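You operate a simulated robot arm through the tools that you are given. There is no shell and no other tool.

Carry out the task below with a simulated two-armed robot. There is one attempt and no reset: what you move stays moved.

## Task
File the burr off the grey pipe.
Fine: vice thumbscrew tight first; after filing free the pipe and stand it in the done tray; purple file back. Set down upright: grey pipe. What is to be rubbed or washed off counts as gone when no trace of it is left.

It is judged by the outcome, as a careful person would: the job done as asked, and still so three seconds after it is handed in. It fails if anything else is knocked over, pushed out of place, dropped, spilled or broken.

## Robot
Two 7-joint arms with fingered hands on one trunk that stands fixed in place. Base frame: the origin is at the foot of the trunk, x ahead of it, y to its left, z up. Readings come in mm, degrees, newtons and seconds.
The left shoulder is at [32, 92, 1185], the right one opposite. With the tool pointing down near the work surface each hand reaches from about 240 to 540 mm from the base axis, measured 20 degrees to its own side. Payload 2.1 kg a hand.
The tool frame of a hand sits at the grasp point between the pads (the TCP): z along the fingers, y along the line on which they close. The tips reach 20 mm beyond it. The gripper opens to 68 mm; its body begins 23 mm behind the TCP. The gripper is a hand of 5 fingers: y runs from the thumb to the fingers, the wrist lies at [-10, -79, -131] in the tool frame.
Orientation is that of the tool frame in the base frame, as a unit quaternion [w, x, y, z]. With the fingers straight down and the wrist toward the robot, the tool's x, y and z point along [0, 1, 0], [1, 0, 0] and [0, 0, -1] of the base frame.

## Interface
- The arms move only by the tool nudge_tool. It takes "left_increments", "right_increments" or both (then of equal length, played together; a hand with none holds still); each is one flat list of numbers, 6 for each row, row after row: the shift along the tool's x, y, z in mm, then the turn, a rotation vector about the tool's x, y, z in degrees. In form: [tx, ty, tz, rx, ry, rz, tx, ty, tz, rx, ry, rz, ...]. A call has 1 to 20 rows; each row shifts and turns the commanded pose from where the row before left it, along the tool's axes as they then stand. Each row takes 0.2 s and may step no farther than 50 mm and 8.6 degrees from the row before; otherwise, the whole call is refused. Where a pose cannot be reached the arm comes as near as it can. A force on the tool above 40 N (or 10 N above the force at the start of the call, whichever is more), or a blocked arm, ends the call early, and 0.2 s more pass. In this call time passes only in rows, and 0.2 s behind the last. It gives the time, the measured TCP pose, the force on the tool (base axes), the opening and the grip force at its end, in the units of the frame above (readings bear some noise), with the torque about the TCP (base axes, N m) and any sound that the robot's microphone picked up, and new pictures: "pictures" is both (left out), scene, wrist or none (wrist: the cameras of the hands that moved).
- Cameras (640 x 400 px; columns grow to the right, rows downward): "scene" is now at [103.3, 51.6, 1361.6]; the picture's right is [0.56, -0.83, 0.00], its down [-0.31, -0.21, -0.93] and it looks along [0.77, 0.52, -0.37] (base axes); focal length 214 px, centre (320, 200). "left" rides on the left gripper at [-54, -58, -72] in its tool frame; the picture's right is [-0.57, -0.39, 0.73], its down [0.73, -0.64, 0.23] and it looks along [0.38, 0.66, 0.65] (tool axes); focal length 226 px, centre (320, 200). "right" rides on the right gripper at [54, -58, -72] in its tool frame; the picture's right is [-0.57, 0.39, -0.73], its down [-0.73, -0.64, 0.23] and it looks along [-0.38, 0.66, 0.65] (tool axes); focal length 226 px, centre (320, 200). There is no depth. A picture from a camera that has moved, and an enlarged one, comes with that camera's place and axes in the base frame and with its lens.
- slide_trunk(by): moves the trunk up (or, below 0, down) by that many mm; the arms and the scene camera ride with it, the base frame stays. It gives what a move gives, with no picture.
- curl_fingers(index, middle, ring, little, thumb_bend, thumb_turn, hand): sets how far each is bent, from 0 (flat) to 100 (curled in); at 30 the hand is open as for a grip, at 70 the pads meet at the TCP. One left out holds its place. A second passes; each finger stops where it meets its share of the squeeze, and holds until it gets a number again. It is the only way to open and close the hand. It gives what a move gives, with no picture; readings hold the bend of each and the force on index, middle, ring, little, thumb and palm. thumb_turn goes from beside the hand (0) to across from the fingers (100), as for a grip.
- aim_head(pan, tilt): turns the head with the scene camera to pan (to the left, within 86 degrees either way) and tilt (down, from -29 to 69), counted from straight ahead of the robot (the tilt from the chest, where the trunk bows). It gives what a move gives, and a new picture of the scene camera.
- enlarge(camera, box): a new picture of the part [left, top, right, bottom] of that camera's present view, enlarged. It takes no simulated time.
- job_done(): hands the job in; it is judged then, once.

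Places have to be worked out from the pictures, the camera data and where the tool is seen. Open the grippers and draw the arms clear of the work before you hand the job in, unless the task says otherwise.

The tools are called by a JSON object that holds its "name" and its "arguments". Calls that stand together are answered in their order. nudge_tool: Moves the arms, as the interface text tells. Its arguments: {"type":"object","properties":{"left_increments":{"type":"array","items":{"type":"number"}},"right_increments":{"type":"array","items":{"type":"number"}},"pictures":{"type":"string","enum":["both","scene","wrist","none"]}},"required":[]} The other tools are called the same way: slide_trunk (by) moves the trunk up or down; curl_fingers (index, middle, ring, little, thumb_bend, thumb_turn, hand) moves the fingers one by one; aim_head (pan, tilt) turns the head that bears the scene camera; enlarge (camera, box) takes an enlarged picture of a part of a camera's view; job_done () hands the job in.

At the start:

```text
time_s: 0.0
left_tcp_pos: [228.6, 345.5, 1295.4]
left_orientation: [-0.001, 0.708, 0.707, 0.001]
left_ft_force: [-0.2, -0.3, 0.7]
left_moment: [0.03, 0.01, 0.0]
left_grip_width: 67.5
left_grasp_force: 0.1
left_shape: jaw
left_bend: [30.0, 30.0, 30.0, 30.0, 30.0, 98.0]
left_finger forces: [0.0, 0.0, 0.1, 0.1, 0.0, 0.1]
right_tcp_pos: [328.1, 34.5, 1361.8]
right_orientation: [-0.001, 0.707, 0.708, -0.001]
right_ft_force: [0.3, 0.2, -0.3]
right_moment: [0.02, -0.02, 0.03]
right_grip_width: 67.5
right_grasp_force: 0.1
right_shape: jaw
right_bend: [30.0, 30.0, 30.0, 30.0, 30.0, 98.0]
right_finger forces: [0.1, 0.0, 0.1, 0.0, 0.0, 0.1]
trunk travel left (down, up): [-425.0, 479.0]
head pan, tilt (commanded): [34.0, 21.7]
```

scene: 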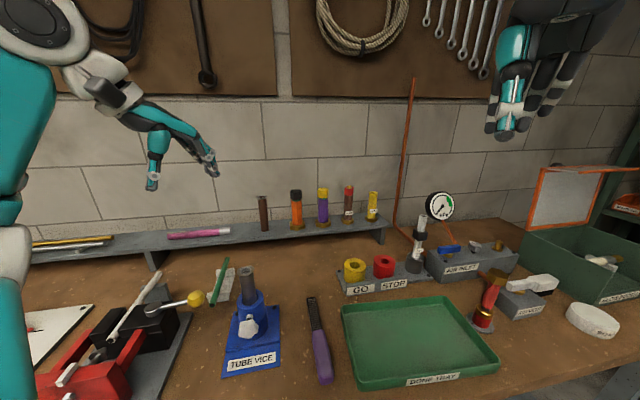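
right: 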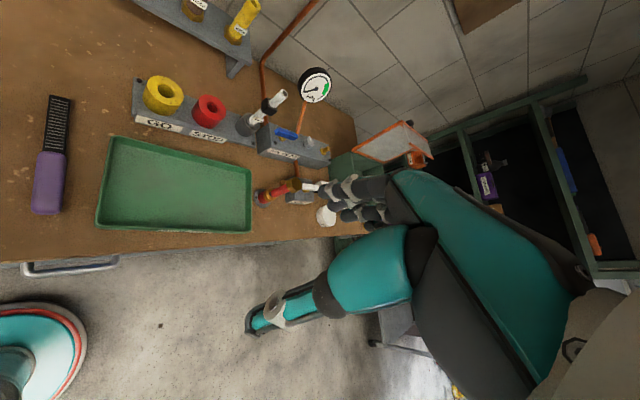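
left: 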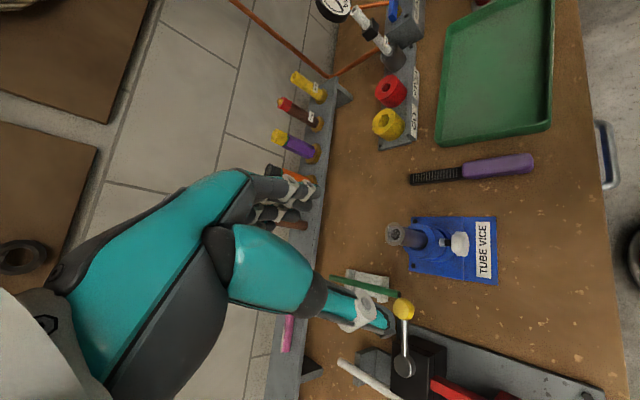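

I see the tube vice (blue) with the grey pipe standing in it, a white thumbscrew on its front, the purple file to its right and the green done tray. I'll enlarge the pictures for detail first.

{"name": "enlarge", "arguments": {"camera": "scene", "box": [180, 240, 360, 390]}}

{"name": "enlarge", "arguments": {"camera": "left", "box": [320, 130, 560, 300]}}

{"name": "enlarge", "arguments": {"camera": "right", "box": [0, 70, 280, 260]}}

```text
2.67 times, centred on (270, 315) of scene
camera zoom: at [103.3, 51.6, 1361.6], right [0.56, -0.83, 0.0], down [-0.31, -0.21, -0.93], along [0.77, 0.52, -0.37], focal length 572 px, centre (453, -107)
```

zoom: 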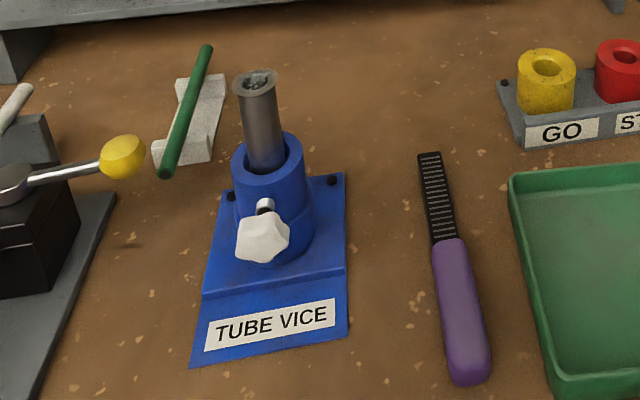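

```text
2.35 times, centred on (440, 215) of left
camera zoom: at [170.9, 290.0, 1367.9], right [-0.39, -0.57, -0.73], down [-0.64, 0.73, -0.23], along [0.66, 0.38, -0.65], focal length 532 px, centre (38, 165)
```

zoom: 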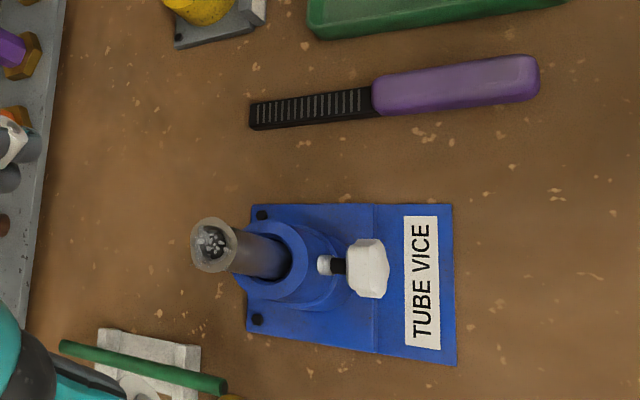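

```text
2.11 times, centred on (140, 165) of right
camera zoom: at [268.8, 88.4, 1434.0], right [0.39, -0.57, 0.73], down [-0.64, -0.73, -0.23], along [0.66, -0.38, -0.65], focal length 476 px, centre (699, 274)
```

zoom: 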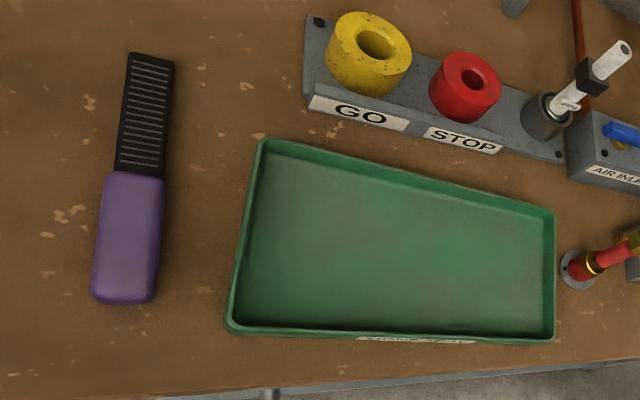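

The pipe top is roughly at (326, 398, 1037), the thumbscrew knob roughly (281, 352, 940) with its axis pointing back toward me, and table height is about 853. I'll turn the head to look straight at the vice and refine this.

{"name": "aim_head", "arguments": {"pan": 48, "tilt": 42}}

```text
time_s: 0.8
left_tcp_pos: [229.2, 345.1, 1295.5]
left_orientation: [-0.001, 0.708, 0.707, 0.0]
left_ft_force: [0.4, 0.1, -0.8]
left_moment: [-0.02, -0.03, -0.04]
left_grip_width: 67.6
left_grasp_force: 0.0
left_shape: jaw
left_bend: [30.0, 30.0, 30.0, 30.0, 30.0, 98.0]
left_finger forces: [0.1, 0.0, 0.0, 0.0, 0.0, 0.1]
right_tcp_pos: [327.7, 33.7, 1361.8]
right_orientation: [0.0, 0.706, 0.709, 0.0]
right_ft_force: [0.2, 0.0, 0.1]
right_moment: [-0.01, 0.02, 0.0]
right_grip_width: 67.4
right_grasp_force: 0.0
right_shape: jaw
right_bend: [30.0, 30.0, 30.0, 30.0, 30.0, 98.0]
right_finger forces: [0.0, 0.0, 0.0, 0.1, 0.0, 0.1]
trunk travel left (down, up): [-425.0, 479.0]
head pan, tilt (commanded): [48.0, 42.0]
camera scene: at [82.3, 61.7, 1330.0], right [0.74, -0.67, 0.0], down [-0.45, -0.5, -0.74], along [0.5, 0.55, -0.67], focal length 214 px, centre (320, 200)
```

scene: 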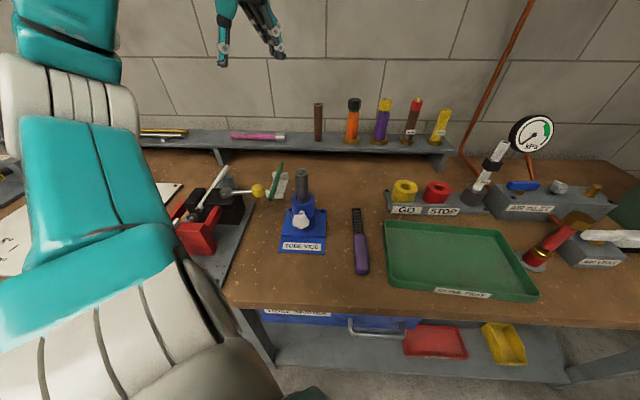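

The vice now sits near the picture centre. Zooming in on vice, file and tray for measuring.

{"name": "enlarge", "arguments": {"camera": "scene", "box": [250, 150, 350, 265]}}

{"name": "enlarge", "arguments": {"camera": "scene", "box": [330, 190, 550, 320]}}

{"name": "enlarge", "arguments": {"camera": "scene", "box": [140, 130, 300, 260]}}

```text
3.48 times, centred on (300, 208) of scene
camera zoom: at [82.3, 61.7, 1330.0], right [0.74, -0.67, 0.0], down [-0.45, -0.5, -0.74], along [0.5, 0.55, -0.67], focal length 746 px, centre (390, 174)
```

zoom: 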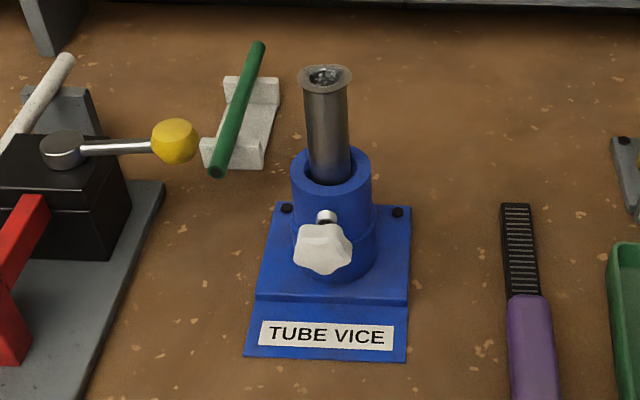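

```text
2.91 times, centred on (440, 255) of scene
camera zoom: at [82.3, 61.7, 1330.0], right [0.74, -0.67, 0.0], down [-0.45, -0.5, -0.74], along [0.5, 0.55, -0.67], focal length 624 px, centre (-29, 40)
```

zoom: 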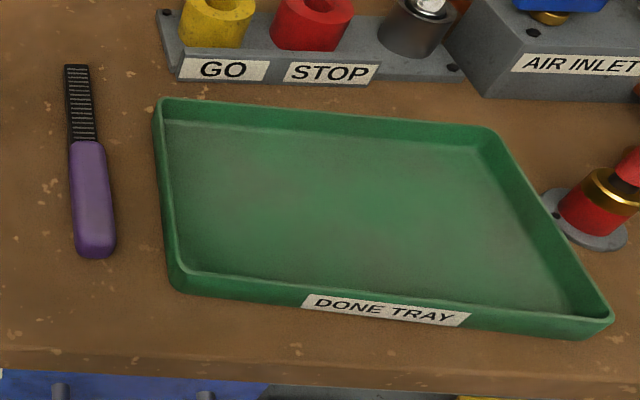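

```text
3.08 times, centred on (220, 195) of scene
camera zoom: at [82.3, 61.7, 1330.0], right [0.74, -0.67, 0.0], down [-0.45, -0.5, -0.74], along [0.5, 0.55, -0.67], focal length 660 px, centre (628, 215)
```

zoom: 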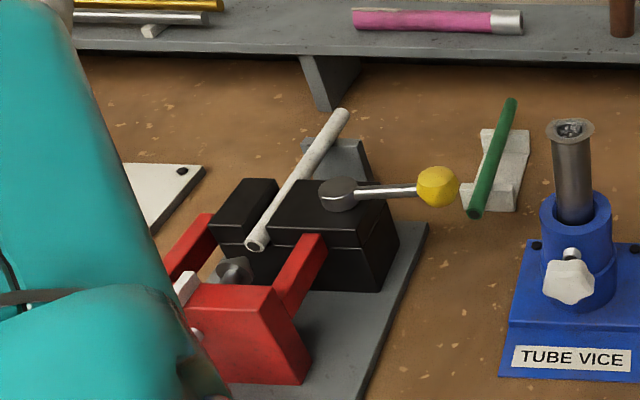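

The pipe top is at about (326, 398, 1040), the barrel top at about z 967, and the star knob is at (282, 353, 938) on an axis at 45° in plan. I'll bring the left hand lower over free space and yaw it by -45° so that its closing line is square to the screw axis.

{"name": "nudge_tool", "arguments": {"left_increments": [-11, -5, 37, 0, 0, 0, -11, -5, 37, 0, 0, 0, -11, -5, 37, 0, 0, 0, -11, -5, 37, 0, 0, 0, 0, 0, 0, 0, 0, 7.5, 0, 0, 0, 0, 0, 7.5, 0, 0, 0, 0, 0, 7.5, 0, 0, 0, 0, 0, 7.5, 0, 0, 0, 0, 0, 7.5, 0, 0, 0, 0, 0, 7.5], "pictures": "both"}}

```text
time_s: 3.0
left_tcp_pos: [209.4, 302.1, 1147.6]
left_orientation: [0.0, 0.924, 0.381, 0.0]
left_ft_force: [-0.3, 0.4, -0.8]
left_moment: [0.0, 0.05, 0.0]
left_grip_width: 67.9
left_grasp_force: 0.0
left_shape: jaw
left_bend: [30.0, 30.0, 30.0, 30.0, 30.0, 98.0]
left_finger forces: [0.0, 0.1, 0.1, 0.0, 0.0, 0.0]
right_tcp_pos: [327.7, 34.1, 1362.2]
right_orientation: [-0.001, 0.706, 0.708, -0.001]
right_ft_force: [-0.1, -1.2, -0.3]
right_moment: [0.04, -0.01, 0.02]
right_grip_width: 67.5
right_grasp_force: 0.0
right_shape: jaw
right_bend: [30.0, 30.0, 30.0, 30.0, 30.0, 98.0]
right_finger forces: [0.0, 0.1, 0.0, 0.0, 0.1, 0.0]
trunk travel left (down, up): [-425.0, 479.0]
head pan, tilt (commanded): [48.0, 42.0]
camera scene: at [82.2, 61.8, 1329.9], right [0.74, -0.67, 0.0], down [-0.45, -0.5, -0.74], along [0.5, 0.55, -0.67], focal length 214 px, centre (320, 200)
camera left: at [129.3, 304.0, 1219.5], right [-0.67, -0.12, -0.73], down [0.07, 0.97, -0.23], along [0.74, -0.21, -0.65], focal length 226 px, centre (320, 200)
```

scene: 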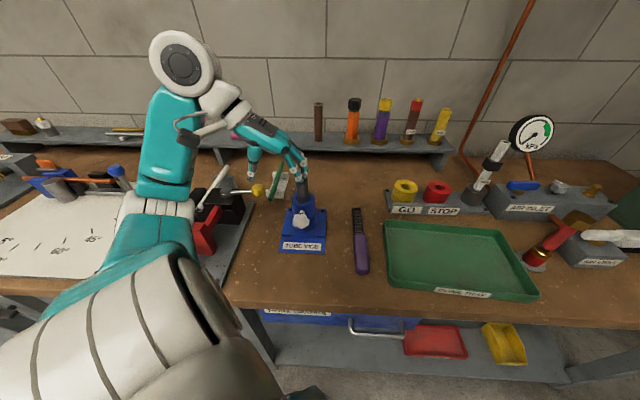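
left: 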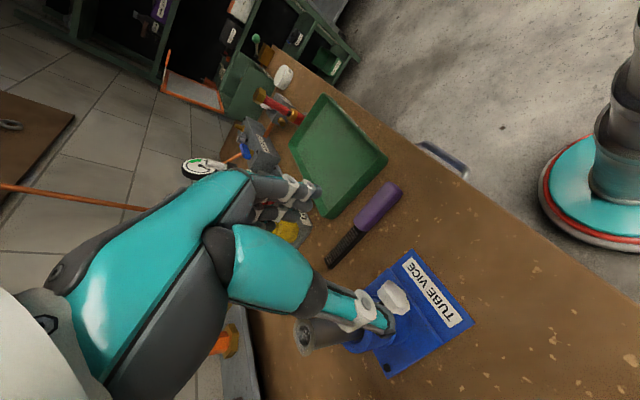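

The hand is now yawed; the thumb and the fingers straddle the TCP as expected. Next I pitch the hand about its y axis so that the fingers point horizontally along the screw axis, keeping the TCP in place.

{"name": "nudge_tool", "arguments": {"left_increments": [0, 0, 0, 0, 8.2, 0, 0, 0, 0, 0, 8.2, 0, 0, 0, 0, 0, 8.2, 0, 0, 0, 0, 0, 8.2, 0, 0, 0, 0, 0, 8.2, 0, 0, 0, 0, 0, 8.2, 0, 0, 0, 0, 0, 8.2, 0, 0, 0, 0, 0, 8.2, 0, 0, 0, 0, 0, 8.2, 0, 0, 0, 0, 0, 8.2, 0, 0, 0, 0, 0, 8, 0], "pictures": "both"}}

```text
time_s: 5.4
left_tcp_pos: [230.0, 360.3, 1162.4]
left_orientation: [-0.272, 0.652, 0.27, 0.654]
left_ft_force: [-0.8, 0.1, -0.5]
left_moment: [-0.02, 0.02, -0.01]
left_grip_width: 67.7
left_grasp_force: 0.1
left_shape: jaw
left_bend: [30.0, 30.0, 30.0, 30.0, 30.0, 98.0]
left_finger forces: [0.1, 0.1, 0.0, 0.1, 0.0, 0.0]
left hand out of reach, approached as far as the arm can: row 6, 7, 8, 9, 10
right_tcp_pos: [329.3, 34.3, 1362.0]
right_orientation: [-0.001, 0.707, 0.707, -0.001]
right_ft_force: [-0.2, -0.5, -0.2]
right_moment: [0.02, -0.02, 0.0]
right_grip_width: 67.7
right_grasp_force: 0.0
right_shape: jaw
right_bend: [30.0, 30.0, 30.0, 30.0, 30.0, 98.0]
right_finger forces: [0.0, 0.1, 0.1, 0.1, 0.0, 0.0]
trunk travel left (down, up): [-425.0, 479.0]
head pan, tilt (commanded): [48.0, 42.0]
camera scene: at [82.6, 61.5, 1329.9], right [0.74, -0.67, 0.0], down [-0.45, -0.5, -0.74], along [0.5, 0.55, -0.67], focal length 214 px, centre (320, 200)
camera left: at [137.6, 350.2, 1108.7], right [0.24, 0.79, -0.56], down [-0.29, 0.61, 0.73], along [0.93, -0.01, 0.38], focal length 226 px, centre (320, 200)
```

scene: 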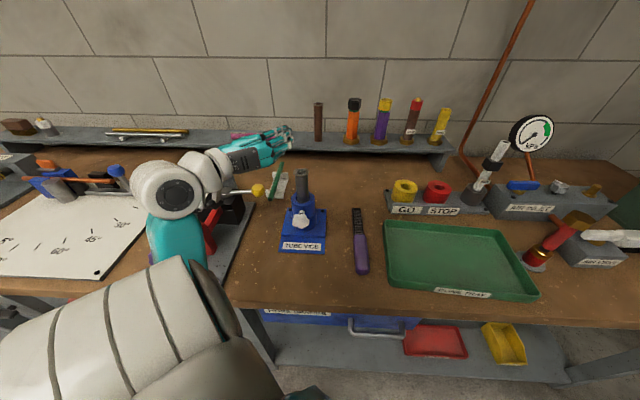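
left: 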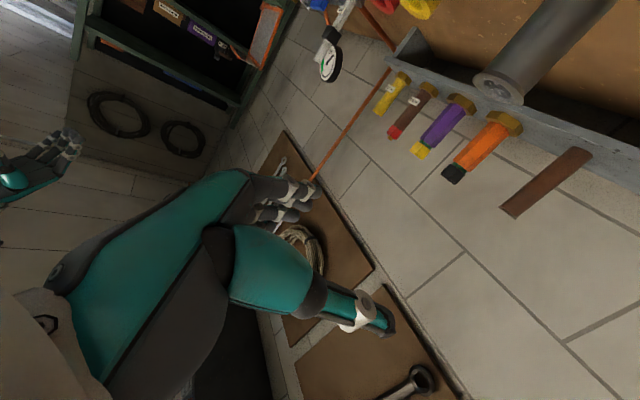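

The fingers now point horizontally along the screw axis (tool x is up) with the wrist to the left. I move back and down to a standoff some 80 mm in front of the knob, about (224, 295, 938).

{"name": "nudge_tool", "arguments": {"left_increments": [0, 21, -25, 0, 0, 0, 0, 21, -25, 0, 0, 0, -45, 0, 0, 0, 0, 0, -45, 0, 0, 0, 0, 0, -45, 0, 0, 0, 0, 0, -45, 0, 0, 0, 0, 0, -44, 0, 0, 0, 0, 0], "pictures": "both"}}

```text
time_s: 7.0
left_tcp_pos: [241.5, 354.8, 955.5]
left_orientation: [-0.269, 0.654, 0.272, 0.652]
left_ft_force: [0.1, -1.2, 0.7]
left_moment: [0.01, 0.0, -0.1]
left_grip_width: 67.5
left_grasp_force: 0.1
left_shape: jaw
left_bend: [30.0, 29.0, 30.0, 30.0, 30.0, 98.0]
left_finger forces: [0.4, 1.2, 0.0, 0.1, 0.0, 0.0]
left hand out of reach, approached as far as the arm can: row 1, 2, 7
right_tcp_pos: [328.2, 34.2, 1361.6]
right_orientation: [0.0, 0.706, 0.708, 0.001]
right_ft_force: [1.1, 0.0, 0.2]
right_moment: [0.02, -0.03, 0.02]
right_grip_width: 67.7
right_grasp_force: 0.0
right_shape: jaw
right_bend: [30.0, 30.0, 30.0, 30.0, 30.0, 98.0]
right_finger forces: [0.1, 0.0, 0.1, 0.0, 0.0, 0.0]
trunk travel left (down, up): [-425.0, 479.0]
head pan, tilt (commanded): [48.0, 42.0]
camera scene: at [81.7, 61.8, 1330.0], right [0.74, -0.67, 0.0], down [-0.45, -0.5, -0.74], along [0.5, 0.55, -0.67], focal length 214 px, centre (320, 200)
camera left: at [148.7, 344.6, 901.1], right [0.24, 0.79, -0.57], down [-0.29, 0.62, 0.73], along [0.93, -0.01, 0.38], focal length 226 px, centre (320, 200)
```

scene: 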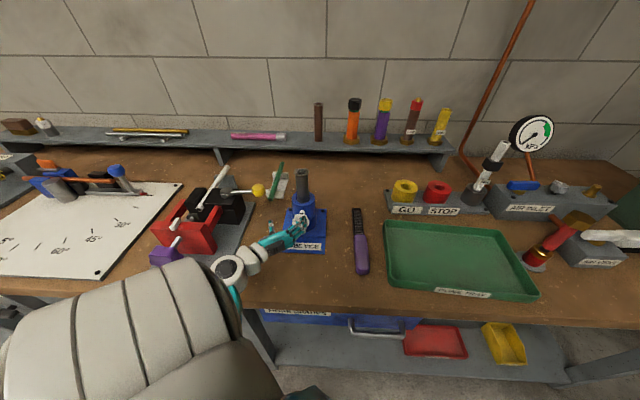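
left: 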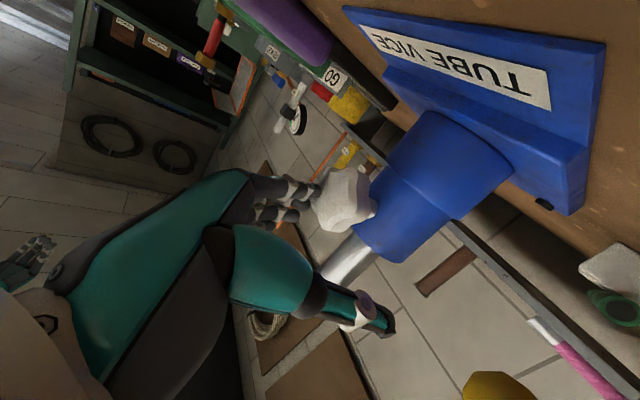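

The hand slid closer than planned because this thumb-down roll is at the edge of reach; index and middle lightly touch the knob. I back straight off along the approach axis before trying a better roll.

{"name": "nudge_tool", "arguments": {"left_increments": [0, 0, -15, 0, 0, 0, 0, 0, -15, 0, 0, 0], "pictures": "wrist"}}

```text
time_s: 7.6
left_tcp_pos: [235.8, 349.1, 954.0]
left_orientation: [-0.27, 0.653, 0.272, 0.653]
left_ft_force: [0.1, 0.0, 0.4]
left_moment: [-0.02, -0.02, -0.04]
left_grip_width: 67.6
left_grasp_force: 0.1
left_shape: jaw
left_bend: [30.0, 30.0, 30.0, 30.0, 30.0, 98.0]
left_finger forces: [0.1, 0.1, 0.0, 0.0, 0.0, 0.0]
left hand out of reach, approached as far as the arm can: row 1, 2
right_tcp_pos: [328.6, 33.7, 1362.1]
right_orientation: [-0.001, 0.707, 0.708, 0.0]
right_ft_force: [-0.2, -0.1, 0.0]
right_moment: [0.01, -0.01, -0.02]
right_grip_width: 67.4
right_grasp_force: 0.1
right_shape: jaw
right_bend: [30.0, 30.0, 30.0, 30.0, 30.0, 98.0]
right_finger forces: [0.0, 0.1, 0.0, 0.0, 0.1, 0.0]
trunk travel left (down, up): [-425.0, 479.0]
head pan, tilt (commanded): [48.0, 42.0]
camera left: at [143.3, 339.1, 901.2], right [0.24, 0.79, -0.57], down [-0.29, 0.62, 0.73], along [0.93, -0.01, 0.38], focal length 226 px, centre (320, 200)
```

left: 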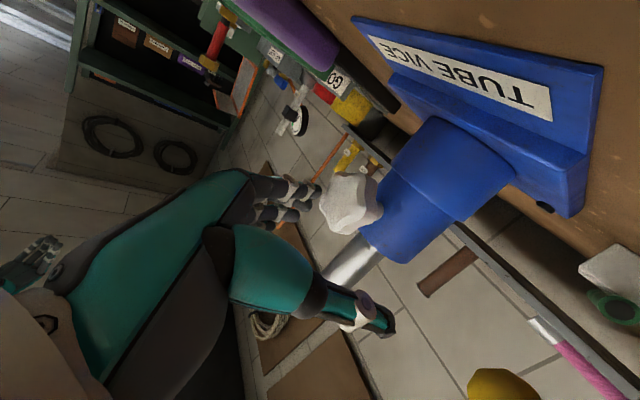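

The hand is free of the knob. I go up 200 mm, then roll counter-clockwise toward the more natural palm-down and handshake postures.

{"name": "nudge_tool", "arguments": {"left_increments": [50, 0, 0, 0, 0, 0, 50, 0, 0, 0, 0, 0, 50, 0, 0, 0, 0, 0, 50, 0, 0, 0, 0, 0, 0, 0, 0, 0, 0, -8.2, 0, 0, 0, 0, 0, -8.2, 0, 0, 0, 0, 0, -8.2, 0, 0, 0, 0, 0, -8.2, 0, 0, 0, 0, 0, -8.2, 0, 0, 0, 0, 0, -8.2, 0, 0, 0, 0, 0, -8.2, 0, 0, 0, 0, 0, -8.2, 0, 0, 0, 0, 0, -8.2, 0, 0, 0, 0, 0, -8.2, 0, 0, 0, 0, 0, -8], "pictures": "scene"}}

```text
time_s: 10.8
left_tcp_pos: [238.5, 357.2, 1154.0]
left_orientation: [0.272, 0.269, 0.654, 0.653]
left_ft_force: [0.3, -0.4, -0.4]
left_moment: [0.01, -0.04, -0.03]
left_grip_width: 67.9
left_grasp_force: 0.1
left_shape: jaw
left_bend: [30.0, 30.0, 30.0, 30.0, 30.0, 98.0]
left_finger forces: [0.0, 0.0, 0.1, 0.0, 0.1, 0.0]
left hand out of reach, approached as far as the arm can: row 4
right_tcp_pos: [328.4, 33.8, 1362.0]
right_orientation: [0.0, 0.706, 0.708, 0.0]
right_ft_force: [-0.5, 0.8, -0.1]
right_moment: [-0.01, -0.02, -0.01]
right_grip_width: 67.6
right_grasp_force: 0.0
right_shape: jaw
right_bend: [30.0, 30.0, 30.0, 30.0, 30.0, 98.0]
right_finger forces: [0.1, 0.1, 0.1, 0.0, 0.0, 0.0]
trunk travel left (down, up): [-425.0, 479.0]
head pan, tilt (commanded): [48.0, 42.0]
camera scene: at [82.3, 61.6, 1329.9], right [0.74, -0.67, 0.0], down [-0.45, -0.5, -0.74], along [0.5, 0.55, -0.67], focal length 214 px, centre (320, 200)
```

scene: 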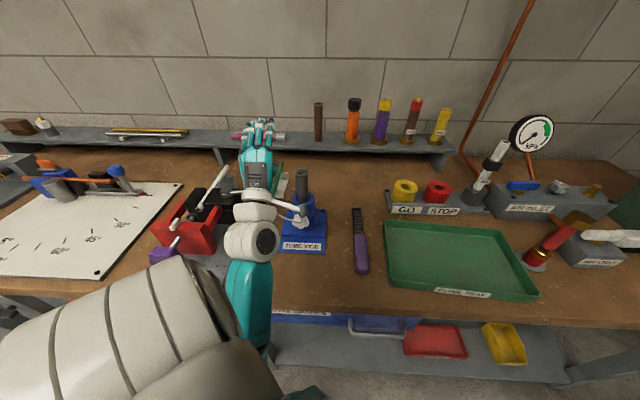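

The palm-down posture is reached without trouble. I continue rolling counter-clockwise to the handshake posture (wrist to the right) and on toward palm-up, watching reach reports.

{"name": "nudge_tool", "arguments": {"left_increments": [0, 0, 0, 0, 0, -8.2, 0, 0, 0, 0, 0, -8.2, 0, 0, 0, 0, 0, -8.2, 0, 0, 0, 0, 0, -8.2, 0, 0, 0, 0, 0, -8.2, 0, 0, 0, 0, 0, -8.2, 0, 0, 0, 0, 0, -8.2, 0, 0, 0, 0, 0, -8.2, 0, 0, 0, 0, 0, -8.2, 0, 0, 0, 0, 0, -8.2, 0, 0, 0, 0, 0, -8], "pictures": "scene"}}

{"name": "nudge_tool", "arguments": {"left_increments": [0, 0, 0, 0, 0, -8.2, 0, 0, 0, 0, 0, -8.2, 0, 0, 0, 0, 0, -8.2, 0, 0, 0, 0, 0, -8.2, 0, 0, 0, 0, 0, -8.2, 0, 0, 0, 0, 0, -8.2, 0, 0, 0, 0, 0, -8.2, 0, 0, 0, 0, 0, -8.2, 0, 0, 0, 0, 0, -8.2, 0, 0, 0, 0, 0, -8.2, 0, 0, 0, 0, 0, -8], "pictures": "scene"}}

```text
time_s: 13.2
left_tcp_pos: [239.2, 359.6, 1155.7]
left_orientation: [0.643, -0.247, 0.665, 0.288]
left_ft_force: [0.1, 0.1, 1.2]
left_moment: [0.04, 0.02, 0.04]
left_grip_width: 67.9
left_grasp_force: 0.0
left_shape: jaw
left_bend: [30.0, 30.0, 30.0, 30.0, 30.0, 98.0]
left_finger forces: [0.0, 0.0, 0.0, 0.0, 0.0, 0.0]
left hand out of reach, approached as far as the arm can: row 5
right_tcp_pos: [328.6, 34.2, 1361.2]
right_orientation: [-0.001, 0.706, 0.708, -0.001]
right_ft_force: [0.0, 0.5, -0.7]
right_moment: [0.0, 0.0, -0.01]
right_grip_width: 67.7
right_grasp_force: 0.1
right_shape: jaw
right_bend: [30.0, 30.0, 30.0, 30.0, 30.0, 98.0]
right_finger forces: [0.0, 0.0, 0.0, 0.1, 0.1, 0.0]
trunk travel left (down, up): [-425.0, 479.0]
head pan, tilt (commanded): [48.0, 42.0]
camera scene: at [82.3, 61.6, 1329.9], right [0.74, -0.67, 0.0], down [-0.45, -0.5, -0.74], along [0.5, 0.55, -0.67], focal length 214 px, centre (320, 200)
```

scene: 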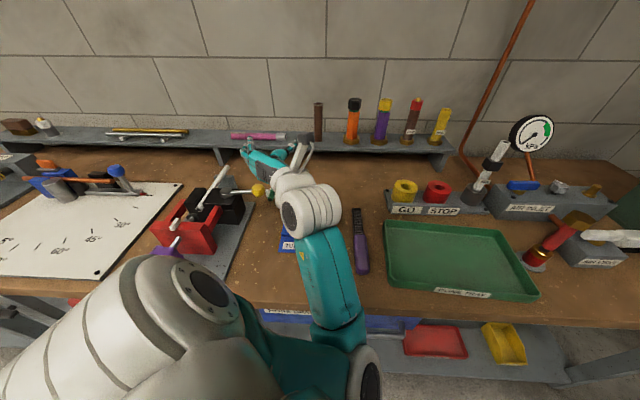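

```text
time_s: 15.6
left_tcp_pos: [249.1, 361.4, 1153.1]
left_orientation: [0.654, -0.649, 0.297, -0.253]
left_ft_force: [-0.7, -0.4, -0.4]
left_moment: [0.0, 0.05, 0.03]
left_grip_width: 68.1
left_grasp_force: 0.1
left_shape: jaw
left_bend: [30.0, 30.0, 30.0, 30.0, 30.0, 98.0]
left_finger forces: [0.0, 0.0, 0.1, 0.1, 0.1, 0.0]
left hand out of reach, approached as far as the arm can: row 5, 8
right_tcp_pos: [328.1, 34.5, 1361.8]
right_orientation: [-0.001, 0.707, 0.707, -0.001]
right_ft_force: [0.0, -0.9, -0.4]
right_moment: [-0.01, 0.0, 0.01]
right_grip_width: 67.6
right_grasp_force: 0.1
right_shape: jaw
right_bend: [30.0, 30.0, 30.0, 30.0, 30.0, 98.0]
right_finger forces: [0.0, 0.0, 0.0, 0.0, 0.1, 0.0]
trunk travel left (down, up): [-425.0, 479.0]
head pan, tilt (commanded): [48.0, 42.0]
camera scene: at [82.2, 61.7, 1329.9], right [0.74, -0.67, 0.0], down [-0.45, -0.5, -0.74], along [0.5, 0.55, -0.67], focal length 214 px, centre (320, 200)
```

scene: 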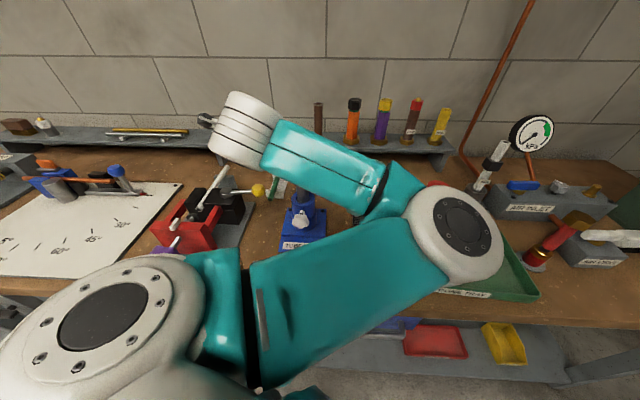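

Palm-up (wrist on top) is also reachable, so the tightening stroke can run from palm-up clockwise to handshake. The wrist is rather close to the shoulder there, so I raise the trunk by 120 mm to give the arm more room.

{"name": "slide_trunk", "arguments": {"by": 120}}

```text
time_s: 17.1
left_tcp_pos: [247.3, 359.6, 1272.8]
left_orientation: [0.654, -0.648, 0.298, -0.254]
left_ft_force: [-0.3, -1.0, -0.5]
left_moment: [0.02, -0.04, 0.0]
left_grip_width: 67.7
left_grasp_force: 0.0
left_shape: jaw
left_bend: [30.0, 30.0, 30.0, 30.0, 30.0, 98.0]
left_finger forces: [0.1, 0.0, 0.0, 0.0, 0.0, 0.0]
right_tcp_pos: [328.4, 34.5, 1481.8]
right_orientation: [-0.001, 0.707, 0.707, 0.0]
right_ft_force: [0.8, -0.4, 0.1]
right_moment: [0.01, 0.01, 0.0]
right_grip_width: 67.6
right_grasp_force: 0.0
right_shape: jaw
right_bend: [30.0, 30.0, 30.0, 30.0, 30.0, 98.0]
right_finger forces: [0.1, 0.0, 0.1, 0.0, 0.0, 0.0]
trunk travel left (down, up): [-545.0, 359.0]
head pan, tilt (commanded): [48.0, 42.0]
```

Trunk is up 120 mm. Now back off and descend to the standoff in front of the knob, with a small roll correction.

{"name": "nudge_tool", "arguments": {"left_increments": [15, 0, -31, 0, 0, -3.4, 15, 0, -31, 0, 0, 0, 0, 42, 0, 0, 0, 0, 0, 42, 0, 0, 0, 0, 0, 42, 0, 0, 0, 0, 0, 42, 0, 0, 0, 0, 0, 42, 0, 0, 0, 0, 0, 42, 0, 0, 0, 0], "pictures": "both"}}

```text
time_s: 18.6
left_tcp_pos: [306.4, 329.2, 1182.9]
left_orientation: [0.686, -0.611, 0.198, -0.342]
left_ft_force: [-0.3, -0.4, 1.1]
left_moment: [0.01, -0.01, 0.05]
left_grip_width: 68.0
left_grasp_force: 0.1
left_shape: jaw
left_bend: [30.0, 30.0, 30.0, 30.0, 30.0, 98.0]
left_finger forces: [0.0, 0.1, 0.0, 0.1, 0.1, 0.1]
left hand out of reach, approached as far as the arm can: row 1, 2, 3
right_tcp_pos: [327.9, 35.2, 1482.2]
right_orientation: [0.0, 0.708, 0.706, 0.0]
right_ft_force: [0.9, -0.7, -1.2]
right_moment: [-0.02, -0.01, 0.01]
right_grip_width: 67.5
right_grasp_force: 0.1
right_shape: jaw
right_bend: [30.0, 30.0, 30.0, 30.0, 30.0, 98.0]
right_finger forces: [0.1, 0.1, 0.0, 0.0, 0.0, 0.0]
trunk travel left (down, up): [-545.0, 359.0]
head pan, tilt (commanded): [48.0, 42.0]
stopped in row 7 (left hand): the arm was blocked; the commanded pose is now the measured one
camera scene: at [72.4, 62.0, 1450.4], right [0.74, -0.67, 0.0], down [-0.45, -0.5, -0.74], along [0.5, 0.55, -0.67], focal length 214 px, centre (320, 200)
camera left: at [206.2, 314.2, 1219.7], right [0.02, 0.91, 0.42], down [0.52, -0.37, 0.77], along [0.86, 0.2, -0.48], focal length 226 px, centre (320, 200)
```

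scene: 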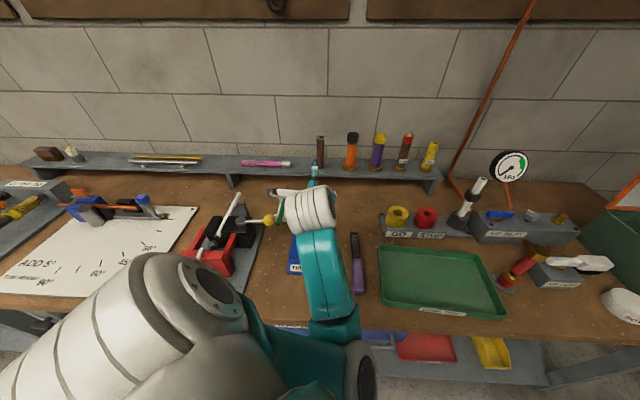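
left: 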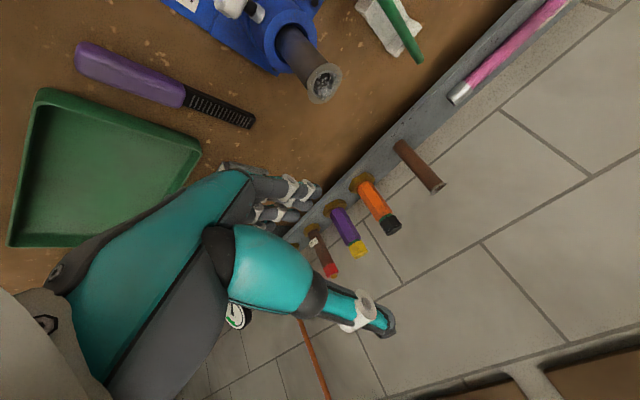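

The palm-up route got blocked (elbow folds against the body), so I'll instead grip the knob from above-front with the hand pitched part-way, and swing about the screw axis. First a close look at the hand to learn where the fingers lie.

{"name": "enlarge", "arguments": {"camera": "left", "box": [200, 140, 420, 350]}}

{"name": "enlarge", "arguments": {"camera": "left", "box": [180, 0, 360, 130]}}

```text
1.90 times, centred on (310, 245) of left
camera zoom: at [206.2, 314.2, 1219.7], right [0.02, 0.91, 0.42], down [0.52, -0.37, 0.77], along [0.86, 0.2, -0.48], focal length 431 px, centre (339, 114)
```

zoom: 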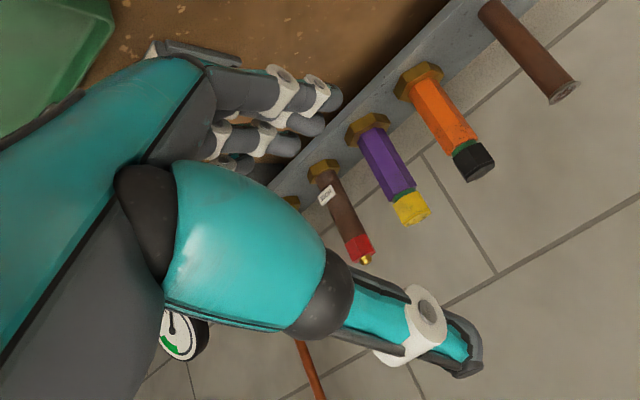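

```text
3.08 times, centred on (270, 65) of left
camera zoom: at [206.2, 314.2, 1219.7], right [0.02, 0.91, 0.42], down [0.52, -0.37, 0.77], along [0.86, 0.2, -0.48], focal length 696 px, centre (474, 615)
```

zoom: 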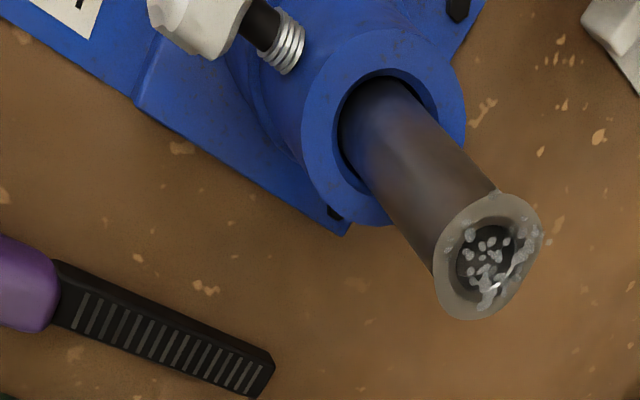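

I've learned that the thumb opposes a point between index and middle, with ring and little toward +x (left hand). I roll the left hand back to the handshake posture (index on top), which is its natural range for a clockwise turn.

{"name": "nudge_tool", "arguments": {"left_increments": [0, 0, 0, 0, 0, 8.2, 0, 0, 0, 0, 0, 8.2, 0, 0, 0, 0, 0, 8.2, 0, 0, 0, 0, 0, 8.2, 0, 0, 0, 0, 0, 8.2, 0, 0, 0, 0, 0, 8.2, 0, 0, 0, 0, 0, 8.2, 0, 0, 0, 0, 0, 8.2], "pictures": "scene"}}

```text
time_s: 20.6
left_tcp_pos: [313.9, 334.0, 1211.0]
left_orientation: [0.787, -0.403, 0.46, 0.077]
left_ft_force: [-0.5, -0.2, -0.6]
left_moment: [-0.03, 0.01, 0.02]
left_grip_width: 68.1
left_grasp_force: 0.0
left_shape: jaw
left_bend: [30.0, 30.0, 30.0, 30.0, 30.0, 98.0]
left_finger forces: [0.0, 0.0, 0.1, 0.0, 0.1, 0.0]
right_tcp_pos: [328.1, 34.9, 1482.0]
right_orientation: [0.0, 0.707, 0.707, 0.001]
right_ft_force: [-0.3, -0.5, -0.3]
right_moment: [0.01, 0.01, 0.0]
right_grip_width: 67.6
right_grasp_force: 0.1
right_shape: jaw
right_bend: [30.0, 30.0, 30.0, 30.0, 30.0, 98.0]
right_finger forces: [0.1, 0.0, 0.0, 0.0, 0.1, 0.1]
trunk travel left (down, up): [-545.0, 359.0]
head pan, tilt (commanded): [48.0, 42.0]
stopped in row 8 (left hand): the arm was blocked; the commanded pose is now the measured one
camera scene: at [72.7, 61.8, 1450.4], right [0.74, -0.67, 0.0], down [-0.45, -0.5, -0.74], along [0.5, 0.55, -0.67], focal length 214 px, centre (320, 200)
```

scene: 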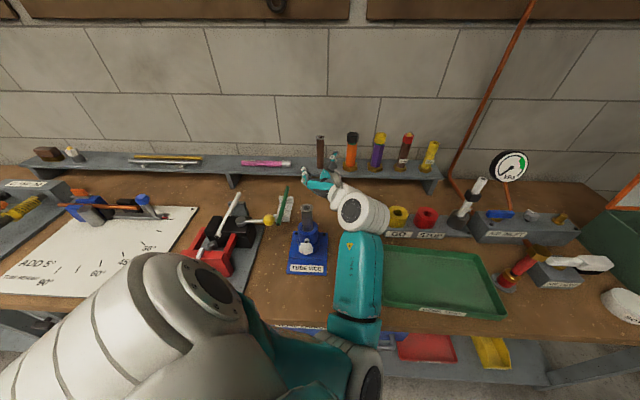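

The elbow is pinned against the torso in this configuration. I move the hand forward and up to free the elbow, then unroll to palm-down.

{"name": "nudge_tool", "arguments": {"left_increments": [0, 0, 30, 0, 0, 0, -39, -28, 12, 0, 0, 0, -39, -28, 12, 0, 0, 0, 0, 0, 0, 0, 0, 8.3, 0, 0, 0, 0, 0, 8.3, 0, 0, 0, 0, 0, 8.3, 0, 0, 0, 0, 0, 8.3, 0, 0, 0, 0, 0, 8.3, 0, 0, 0, 0, 0, 8.3, 0, 0, 0, 0, 0, 8.3, 0, 0, 0, 0, 0, 8.3, 0, 0, 0, 0, 0, 8.3, 0, 0, 0, 0, 0, 8.3, 0, 0, 0, 0, 0, 8.3, 0, 0, 0, 0, 0, 8.3, 0, 0, 0, 0, 0, 8.3, 0, 0, 0, 0, 0, 8.3, 0, 0, 0, 0, 0, 8.3], "pictures": "scene"}}

```text
time_s: 24.4
left_tcp_pos: [334.1, 352.6, 1314.4]
left_orientation: [0.298, 0.222, 0.575, 0.728]
left_ft_force: [0.5, 0.4, 0.4]
left_moment: [0.03, -0.01, 0.0]
left_grip_width: 67.8
left_grasp_force: 0.1
left_shape: jaw
left_bend: [30.0, 30.0, 30.0, 30.0, 30.0, 98.0]
left_finger forces: [0.1, 0.0, 0.0, 0.0, 0.0, 0.0]
right_tcp_pos: [329.0, 32.4, 1481.0]
right_orientation: [-0.001, 0.706, 0.708, 0.0]
right_ft_force: [0.2, -0.7, -0.5]
right_moment: [-0.01, 0.01, 0.0]
right_grip_width: 67.7
right_grasp_force: 0.0
right_shape: jaw
right_bend: [30.0, 30.0, 30.0, 30.0, 30.0, 98.0]
right_finger forces: [0.1, 0.0, 0.1, 0.1, 0.0, 0.0]
trunk travel left (down, up): [-545.0, 359.0]
head pan, tilt (commanded): [48.0, 42.0]
camera scene: at [72.5, 61.8, 1450.4], right [0.74, -0.67, 0.0], down [-0.45, -0.5, -0.74], along [0.5, 0.55, -0.67], focal length 214 px, centre (320, 200)
```

scene: 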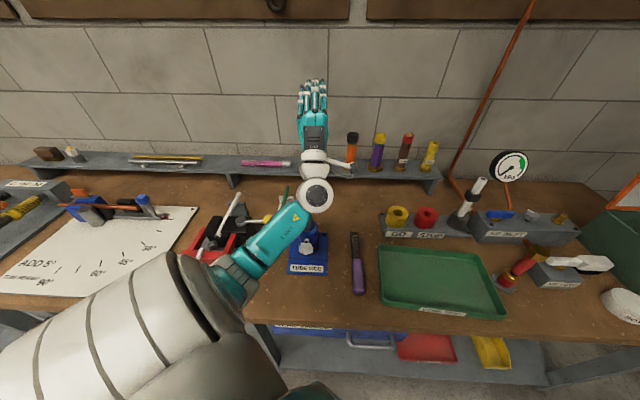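

The left arm is free again. The right arm suits this turn better (a clockwise turn is its natural supination), so I park the left hand up and to the left first.

{"name": "nudge_tool", "arguments": {"left_increments": [38, 28, -8, 0, 0, 0, 38, 28, -8, 0, 0, 0, 38, 28, -8, 0, 0, 0, 38, 28, -8, 0, 0, 0, 38, 28, -8, 0, 0, 0, 38, 28, -8, 0, 0, 0], "pictures": "scene"}}

```text
time_s: 25.8
left_tcp_pos: [106.2, 449.6, 1459.0]
left_orientation: [0.299, 0.222, 0.576, 0.728]
left_ft_force: [-0.5, -0.4, -0.3]
left_moment: [-0.02, 0.06, 0.0]
left_grip_width: 67.5
left_grasp_force: 0.1
left_shape: jaw
left_bend: [30.0, 30.0, 30.0, 30.0, 30.0, 98.0]
left_finger forces: [0.0, 0.0, 0.0, 0.0, 0.0, 0.1]
right_tcp_pos: [328.5, 35.2, 1481.1]
right_orientation: [0.0, 0.707, 0.707, 0.0]
right_ft_force: [1.1, -0.3, -0.2]
right_moment: [0.03, 0.03, 0.0]
right_grip_width: 67.5
right_grasp_force: 0.1
right_shape: jaw
right_bend: [30.0, 30.0, 30.0, 30.0, 30.0, 98.0]
right_finger forces: [0.0, 0.1, 0.1, 0.0, 0.1, 0.0]
trunk travel left (down, up): [-545.0, 359.0]
head pan, tilt (commanded): [48.0, 42.0]
camera scene: at [72.1, 61.7, 1450.4], right [0.74, -0.67, 0.0], down [-0.45, -0.5, -0.74], along [0.5, 0.55, -0.67], focal length 214 px, centre (320, 200)
```

scene: 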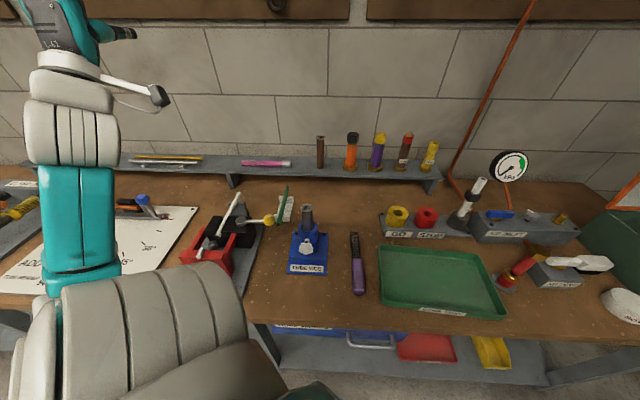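

Left arm is parked. Now the right hand: yaw to face the screw axis direction (+45°) and pitch up to palm-down pointing along (0.707, 0.707).

{"name": "nudge_tool", "arguments": {"right_increments": [0, 0, 0, 0, 0, -7.5, 0, 0, 0, 0, 0, -7.5, 0, 0, 0, 0, 0, -7.5, 0, 0, 0, 0, 0, -7.5, 0, 0, 0, 0, 0, -7.5, 0, 0, 0, 0, 0, -7.5, 0, 0, 0, -8.2, 0, 0, 0, 0, 0, -8.2, 0, 0, 0, 0, 0, -8.2, 0, 0, 0, 0, 0, -8.2, 0, 0, 0, 0, 0, -8.2, 0, 0, 0, 0, 0, -8.2, 0, 0, 0, 0, 0, -8.2, 0, 0, 0, 0, 0, -8.2, 0, 0, 0, 0, 0, -8.2, 0, 0, 0, 0, 0, -8.2, 0, 0, 0, 0, 0, -8, 0, 0], "pictures": "scene"}}

```text
time_s: 29.4
left_tcp_pos: [107.8, 448.7, 1458.3]
left_orientation: [0.3, 0.222, 0.576, 0.727]
left_ft_force: [0.3, -0.4, -0.1]
left_moment: [-0.03, 0.01, 0.0]
left_grip_width: 67.8
left_grasp_force: 0.1
left_shape: jaw
left_bend: [30.0, 30.0, 30.0, 30.0, 30.0, 98.0]
left_finger forces: [0.0, 0.0, 0.1, 0.0, 0.0, 0.0]
right_tcp_pos: [329.7, 24.3, 1476.4]
right_orientation: [0.271, 0.271, 0.653, 0.654]
right_ft_force: [1.3, -0.1, 0.3]
right_moment: [0.01, -0.02, -0.01]
right_grip_width: 67.7
right_grasp_force: 0.2
right_shape: jaw
right_bend: [30.0, 30.0, 30.0, 30.0, 30.0, 98.0]
right_finger forces: [0.1, 0.1, 0.1, 0.0, 0.0, 0.0]
right hand out of reach, approached as far as the arm can: row 6
trunk travel left (down, up): [-545.0, 359.0]
head pan, tilt (commanded): [48.0, 42.0]
camera scene: at [72.2, 61.7, 1450.4], right [0.74, -0.67, 0.0], down [-0.45, -0.5, -0.74], along [0.5, 0.55, -0.67], focal length 214 px, centre (320, 200)
```

scene: 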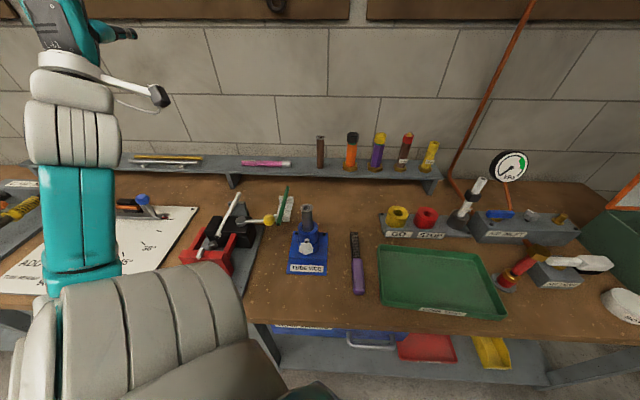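

Right hand is palm-down at (330, 24, 1476). I raise the left hand higher to keep its elbow out of the way and at the same time carry the right hand toward the left side.

{"name": "nudge_tool", "arguments": {"left_increments": [0, 42, 10, 0, 0, 0, 0, 42, 10, 0, 0, 0, 0, 42, 10, 0, 0, 0, 0, 42, 10, 0, 0, 0, 0, 42, 10, 0, 0, 0, 0, 42, 10, 0, 0, 0], "right_increments": [38, -13, 20, 0, 0, 0, 38, -13, 20, 0, 0, 0, 38, -13, 20, 0, 0, 0, 38, -13, 20, 0, 0, 0, 38, -13, 20, 0, 0, 0, 38, -13, 20, 0, 0, 0], "pictures": "scene"}}

```text
time_s: 30.8
left_tcp_pos: [102.6, 451.6, 1719.0]
left_orientation: [0.3, 0.223, 0.576, 0.728]
left_ft_force: [1.7, 0.6, 0.2]
left_moment: [0.01, 0.02, 0.0]
left_grip_width: 67.8
left_grasp_force: 0.0
left_shape: jaw
left_bend: [30.0, 30.0, 30.0, 30.0, 30.0, 98.0]
left_finger forces: [0.0, 0.0, 0.1, 0.0, 0.0, 0.0]
right_tcp_pos: [363.1, 88.3, 1423.8]
right_orientation: [0.267, 0.266, 0.656, 0.654]
right_ft_force: [-0.3, -0.3, 0.3]
right_moment: [0.0, -0.02, -0.02]
right_grip_width: 67.7
right_grasp_force: 0.1
right_shape: jaw
right_bend: [30.0, 30.0, 30.0, 30.0, 30.0, 98.0]
right_finger forces: [0.0, 0.0, 0.0, 0.0, 0.1, 0.0]
right hand out of reach, approached as far as the arm can: row 1, 2, 3, 4, 5, 6
trunk travel left (down, up): [-545.0, 359.0]
head pan, tilt (commanded): [48.0, 42.0]
camera scene: at [72.4, 61.4, 1450.4], right [0.74, -0.67, 0.0], down [-0.45, -0.5, -0.74], along [0.5, 0.55, -0.67], focal length 214 px, centre (320, 200)
```

scene: 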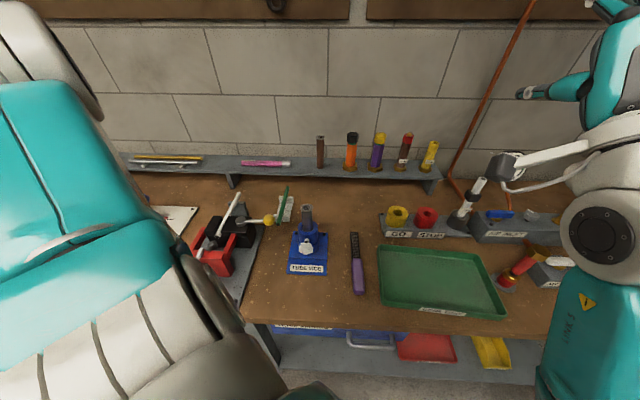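

The right arm is limited in palm-down here. I roll it clockwise to the handshake posture and then retry moving left.

{"name": "nudge_tool", "arguments": {"right_increments": [0, 0, 0, 0, 0, 8.2, 0, 0, 0, 0, 0, 8.2, 0, 0, 0, 0, 0, 8.2, 0, 0, 0, 0, 0, 8.2, 0, 0, 0, 0, 0, 8.2, 0, 0, 0, 0, 0, 8.2, 0, 0, 0, 0, 0, 8.2, 0, 0, 0, 0, 0, 8.2, 0, 0, 0, 0, 0, 8.2, 0, 0, 0, 0, 0, 8.2, 0, 0, 0, 0, 0, 8, 0, -30, 15, 0, 0, 0, 0, -30, 15, 0, 0, 0, 0, -30, 15, 0, 0, 0, 0, -30, 15, 0, 0, 0], "pictures": "scene"}}

```text
time_s: 34.2
left_tcp_pos: [101.9, 452.1, 1719.1]
left_orientation: [0.3, 0.222, 0.576, 0.728]
left_ft_force: [0.4, 0.4, 0.7]
left_moment: [0.02, -0.01, 0.0]
left_grip_width: 67.7
left_grasp_force: 0.0
left_shape: jaw
left_bend: [30.0, 30.0, 30.0, 30.0, 30.0, 98.0]
left_finger forces: [0.0, 0.0, 0.1, 0.1, 0.0, 0.0]
right_tcp_pos: [441.0, -88.3, 1273.5]
right_orientation: [-0.228, 0.612, 0.307, 0.693]
right_ft_force: [0.7, -0.1, 0.4]
right_moment: [0.0, 0.04, 0.01]
right_grip_width: 67.4
right_grasp_force: 0.0
right_shape: jaw
right_bend: [30.0, 30.0, 30.0, 30.0, 30.0, 98.0]
right_finger forces: [0.0, 0.0, 0.0, 0.0, 0.1, 0.0]
right hand out of reach, approached as far as the arm can: row 1, 2, 3, 4, 5, 6, 7, 8, 9, 10, 11, 12, 13, 14, 15
trunk travel left (down, up): [-545.0, 359.0]
head pan, tilt (commanded): [48.0, 42.0]
stopped in row 15 (right hand): the arm was blocked; the commanded pose is now the measured one
camera scene: at [72.6, 61.5, 1450.4], right [0.74, -0.67, 0.0], down [-0.45, -0.5, -0.74], along [0.5, 0.55, -0.67], focal length 214 px, centre (320, 200)
```

scene: 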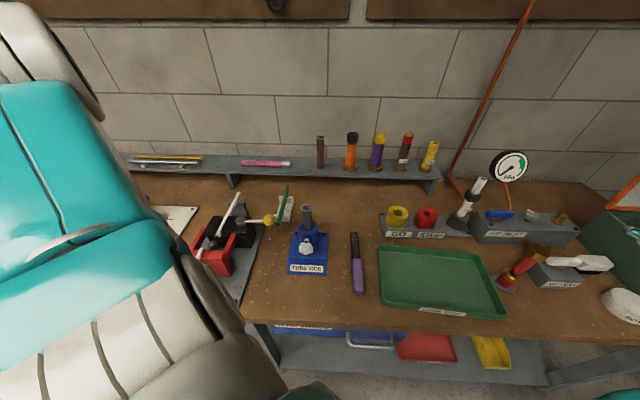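

The right arm cannot cross over well, so I return to the left arm, whose fingers-down posture over the vice is comfortable. I bring the left hand back over the vice at height and pitch it fingers-down.

{"name": "nudge_tool", "arguments": {"left_increments": [-19, -42, -5, 0, 0, 0, -19, -42, -5, 0, 0, 0, -19, -42, -5, 0, 0, 0, -19, -42, -5, 0, 0, 0, -19, -42, -5, 0, 0, 0, -19, -42, -5, 0, 0, 0, -19, -42, -5, 0, 0, 0, -19, -42, -5, 0, 0, 0, -19, -42, -5, 0, 0, 0, 0, 0, 0, 8.6, 0, 0, 0, 0, 0, 8.6, 0, 0, 0, 0, 0, 8.6, 0, 0, 0, 0, 0, 8.6, 0, 0, 0, 0, 0, 8.6, 0, 0, 0, 0, 0, 8.6, 0, 0, 0, 0, 0, 8.6, 0, 0, 0, 0, 0, 8.6, 0, 0, 0, 0, 0, 8.6, 0, 0, 0, 0, 0, 8.6, 0, 0, 0, 0, 0, 8.6, 0, 0], "pictures": "scene"}}

```text
time_s: 38.4
left_tcp_pos: [273.6, 369.0, 1344.0]
left_orientation: [0.039, 0.372, 0.925, 0.069]
left_ft_force: [-0.3, 0.9, -0.1]
left_moment: [-0.01, 0.03, 0.02]
left_grip_width: 67.6
left_grasp_force: 0.1
left_shape: jaw
left_bend: [30.0, 30.0, 30.0, 30.0, 30.0, 98.0]
left_finger forces: [0.1, 0.0, 0.0, 0.1, 0.0, 0.0]
left hand out of reach, approached as far as the arm can: row 12, 13
right_tcp_pos: [439.6, -86.4, 1271.8]
right_orientation: [-0.228, 0.612, 0.307, 0.692]
right_ft_force: [-0.7, 0.6, 0.3]
right_moment: [-0.02, -0.02, 0.01]
right_grip_width: 67.8
right_grasp_force: 0.0
right_shape: jaw
right_bend: [30.0, 30.0, 30.0, 30.0, 30.0, 98.0]
right_finger forces: [0.0, 0.1, 0.0, 0.1, 0.0, 0.0]
trunk travel left (down, up): [-545.0, 359.0]
head pan, tilt (commanded): [48.0, 42.0]
camera scene: at [72.5, 61.8, 1450.4], right [0.74, -0.67, 0.0], down [-0.45, -0.5, -0.74], along [0.5, 0.55, -0.67], focal length 214 px, centre (320, 200)
```

scene: 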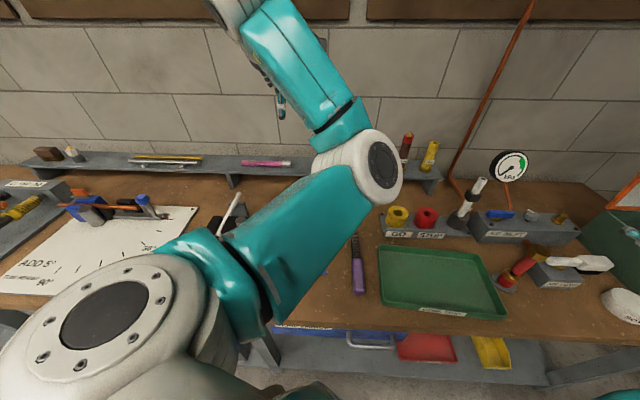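

Fingers are down again over the vice at z 1344. I finish the pitch and yaw clockwise 90° so that the closing line is square to the screw axis with the thumb to the left.

{"name": "nudge_tool", "arguments": {"left_increments": [0, 0, 0, 8.5, 0, 0, 0, 0, 0, 0, 0, 8.2, 0, 0, 0, 0, 0, 8.2, 0, 0, 0, 0, 0, 8.2, 0, 0, 0, 0, 0, 8.2, 0, 0, 0, 0, 0, 8.2, 0, 0, 0, 0, 0, 8.2, 0, 0, 0, 0, 0, 8.2, 0, 0, 0, 0, 0, 8.2, 0, 0, 0, 0, 0, 8.2, 0, 0, 0, 0, 0, 8.2, 0, 0, 0, 0, 0, 8], "pictures": "scene"}}

```text
time_s: 41.0
left_tcp_pos: [272.2, 369.2, 1345.3]
left_orientation: [0.009, 0.92, 0.391, 0.01]
left_ft_force: [-0.2, -0.4, 0.7]
left_moment: [0.01, 0.01, 0.02]
left_grip_width: 67.7
left_grasp_force: 0.0
left_shape: jaw
left_bend: [30.0, 30.0, 30.0, 30.0, 30.0, 98.0]
left_finger forces: [0.1, 0.1, 0.0, 0.1, 0.0, 0.0]
right_tcp_pos: [440.7, -88.4, 1271.4]
right_orientation: [-0.228, 0.612, 0.307, 0.692]
right_ft_force: [0.8, 0.5, 0.0]
right_moment: [0.03, 0.01, 0.0]
right_grip_width: 67.8
right_grasp_force: 0.1
right_shape: jaw
right_bend: [30.0, 30.0, 30.0, 30.0, 30.0, 98.0]
right_finger forces: [0.1, 0.0, 0.0, 0.1, 0.0, 0.0]
trunk travel left (down, up): [-545.0, 359.0]
head pan, tilt (commanded): [48.0, 42.0]
camera scene: at [72.6, 61.8, 1450.4], right [0.74, -0.67, 0.0], down [-0.45, -0.5, -0.74], along [0.5, 0.55, -0.67], focal length 214 px, centre (320, 200)
```

scene: 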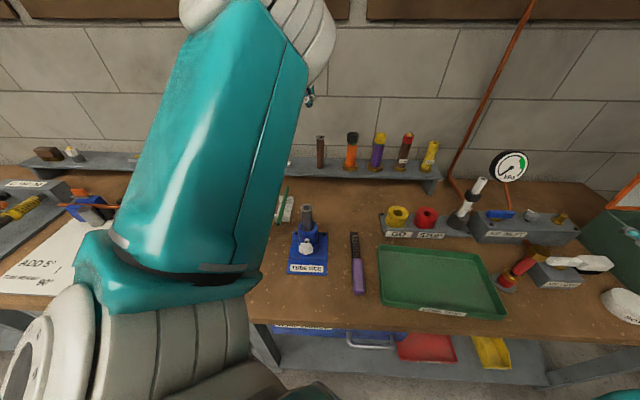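

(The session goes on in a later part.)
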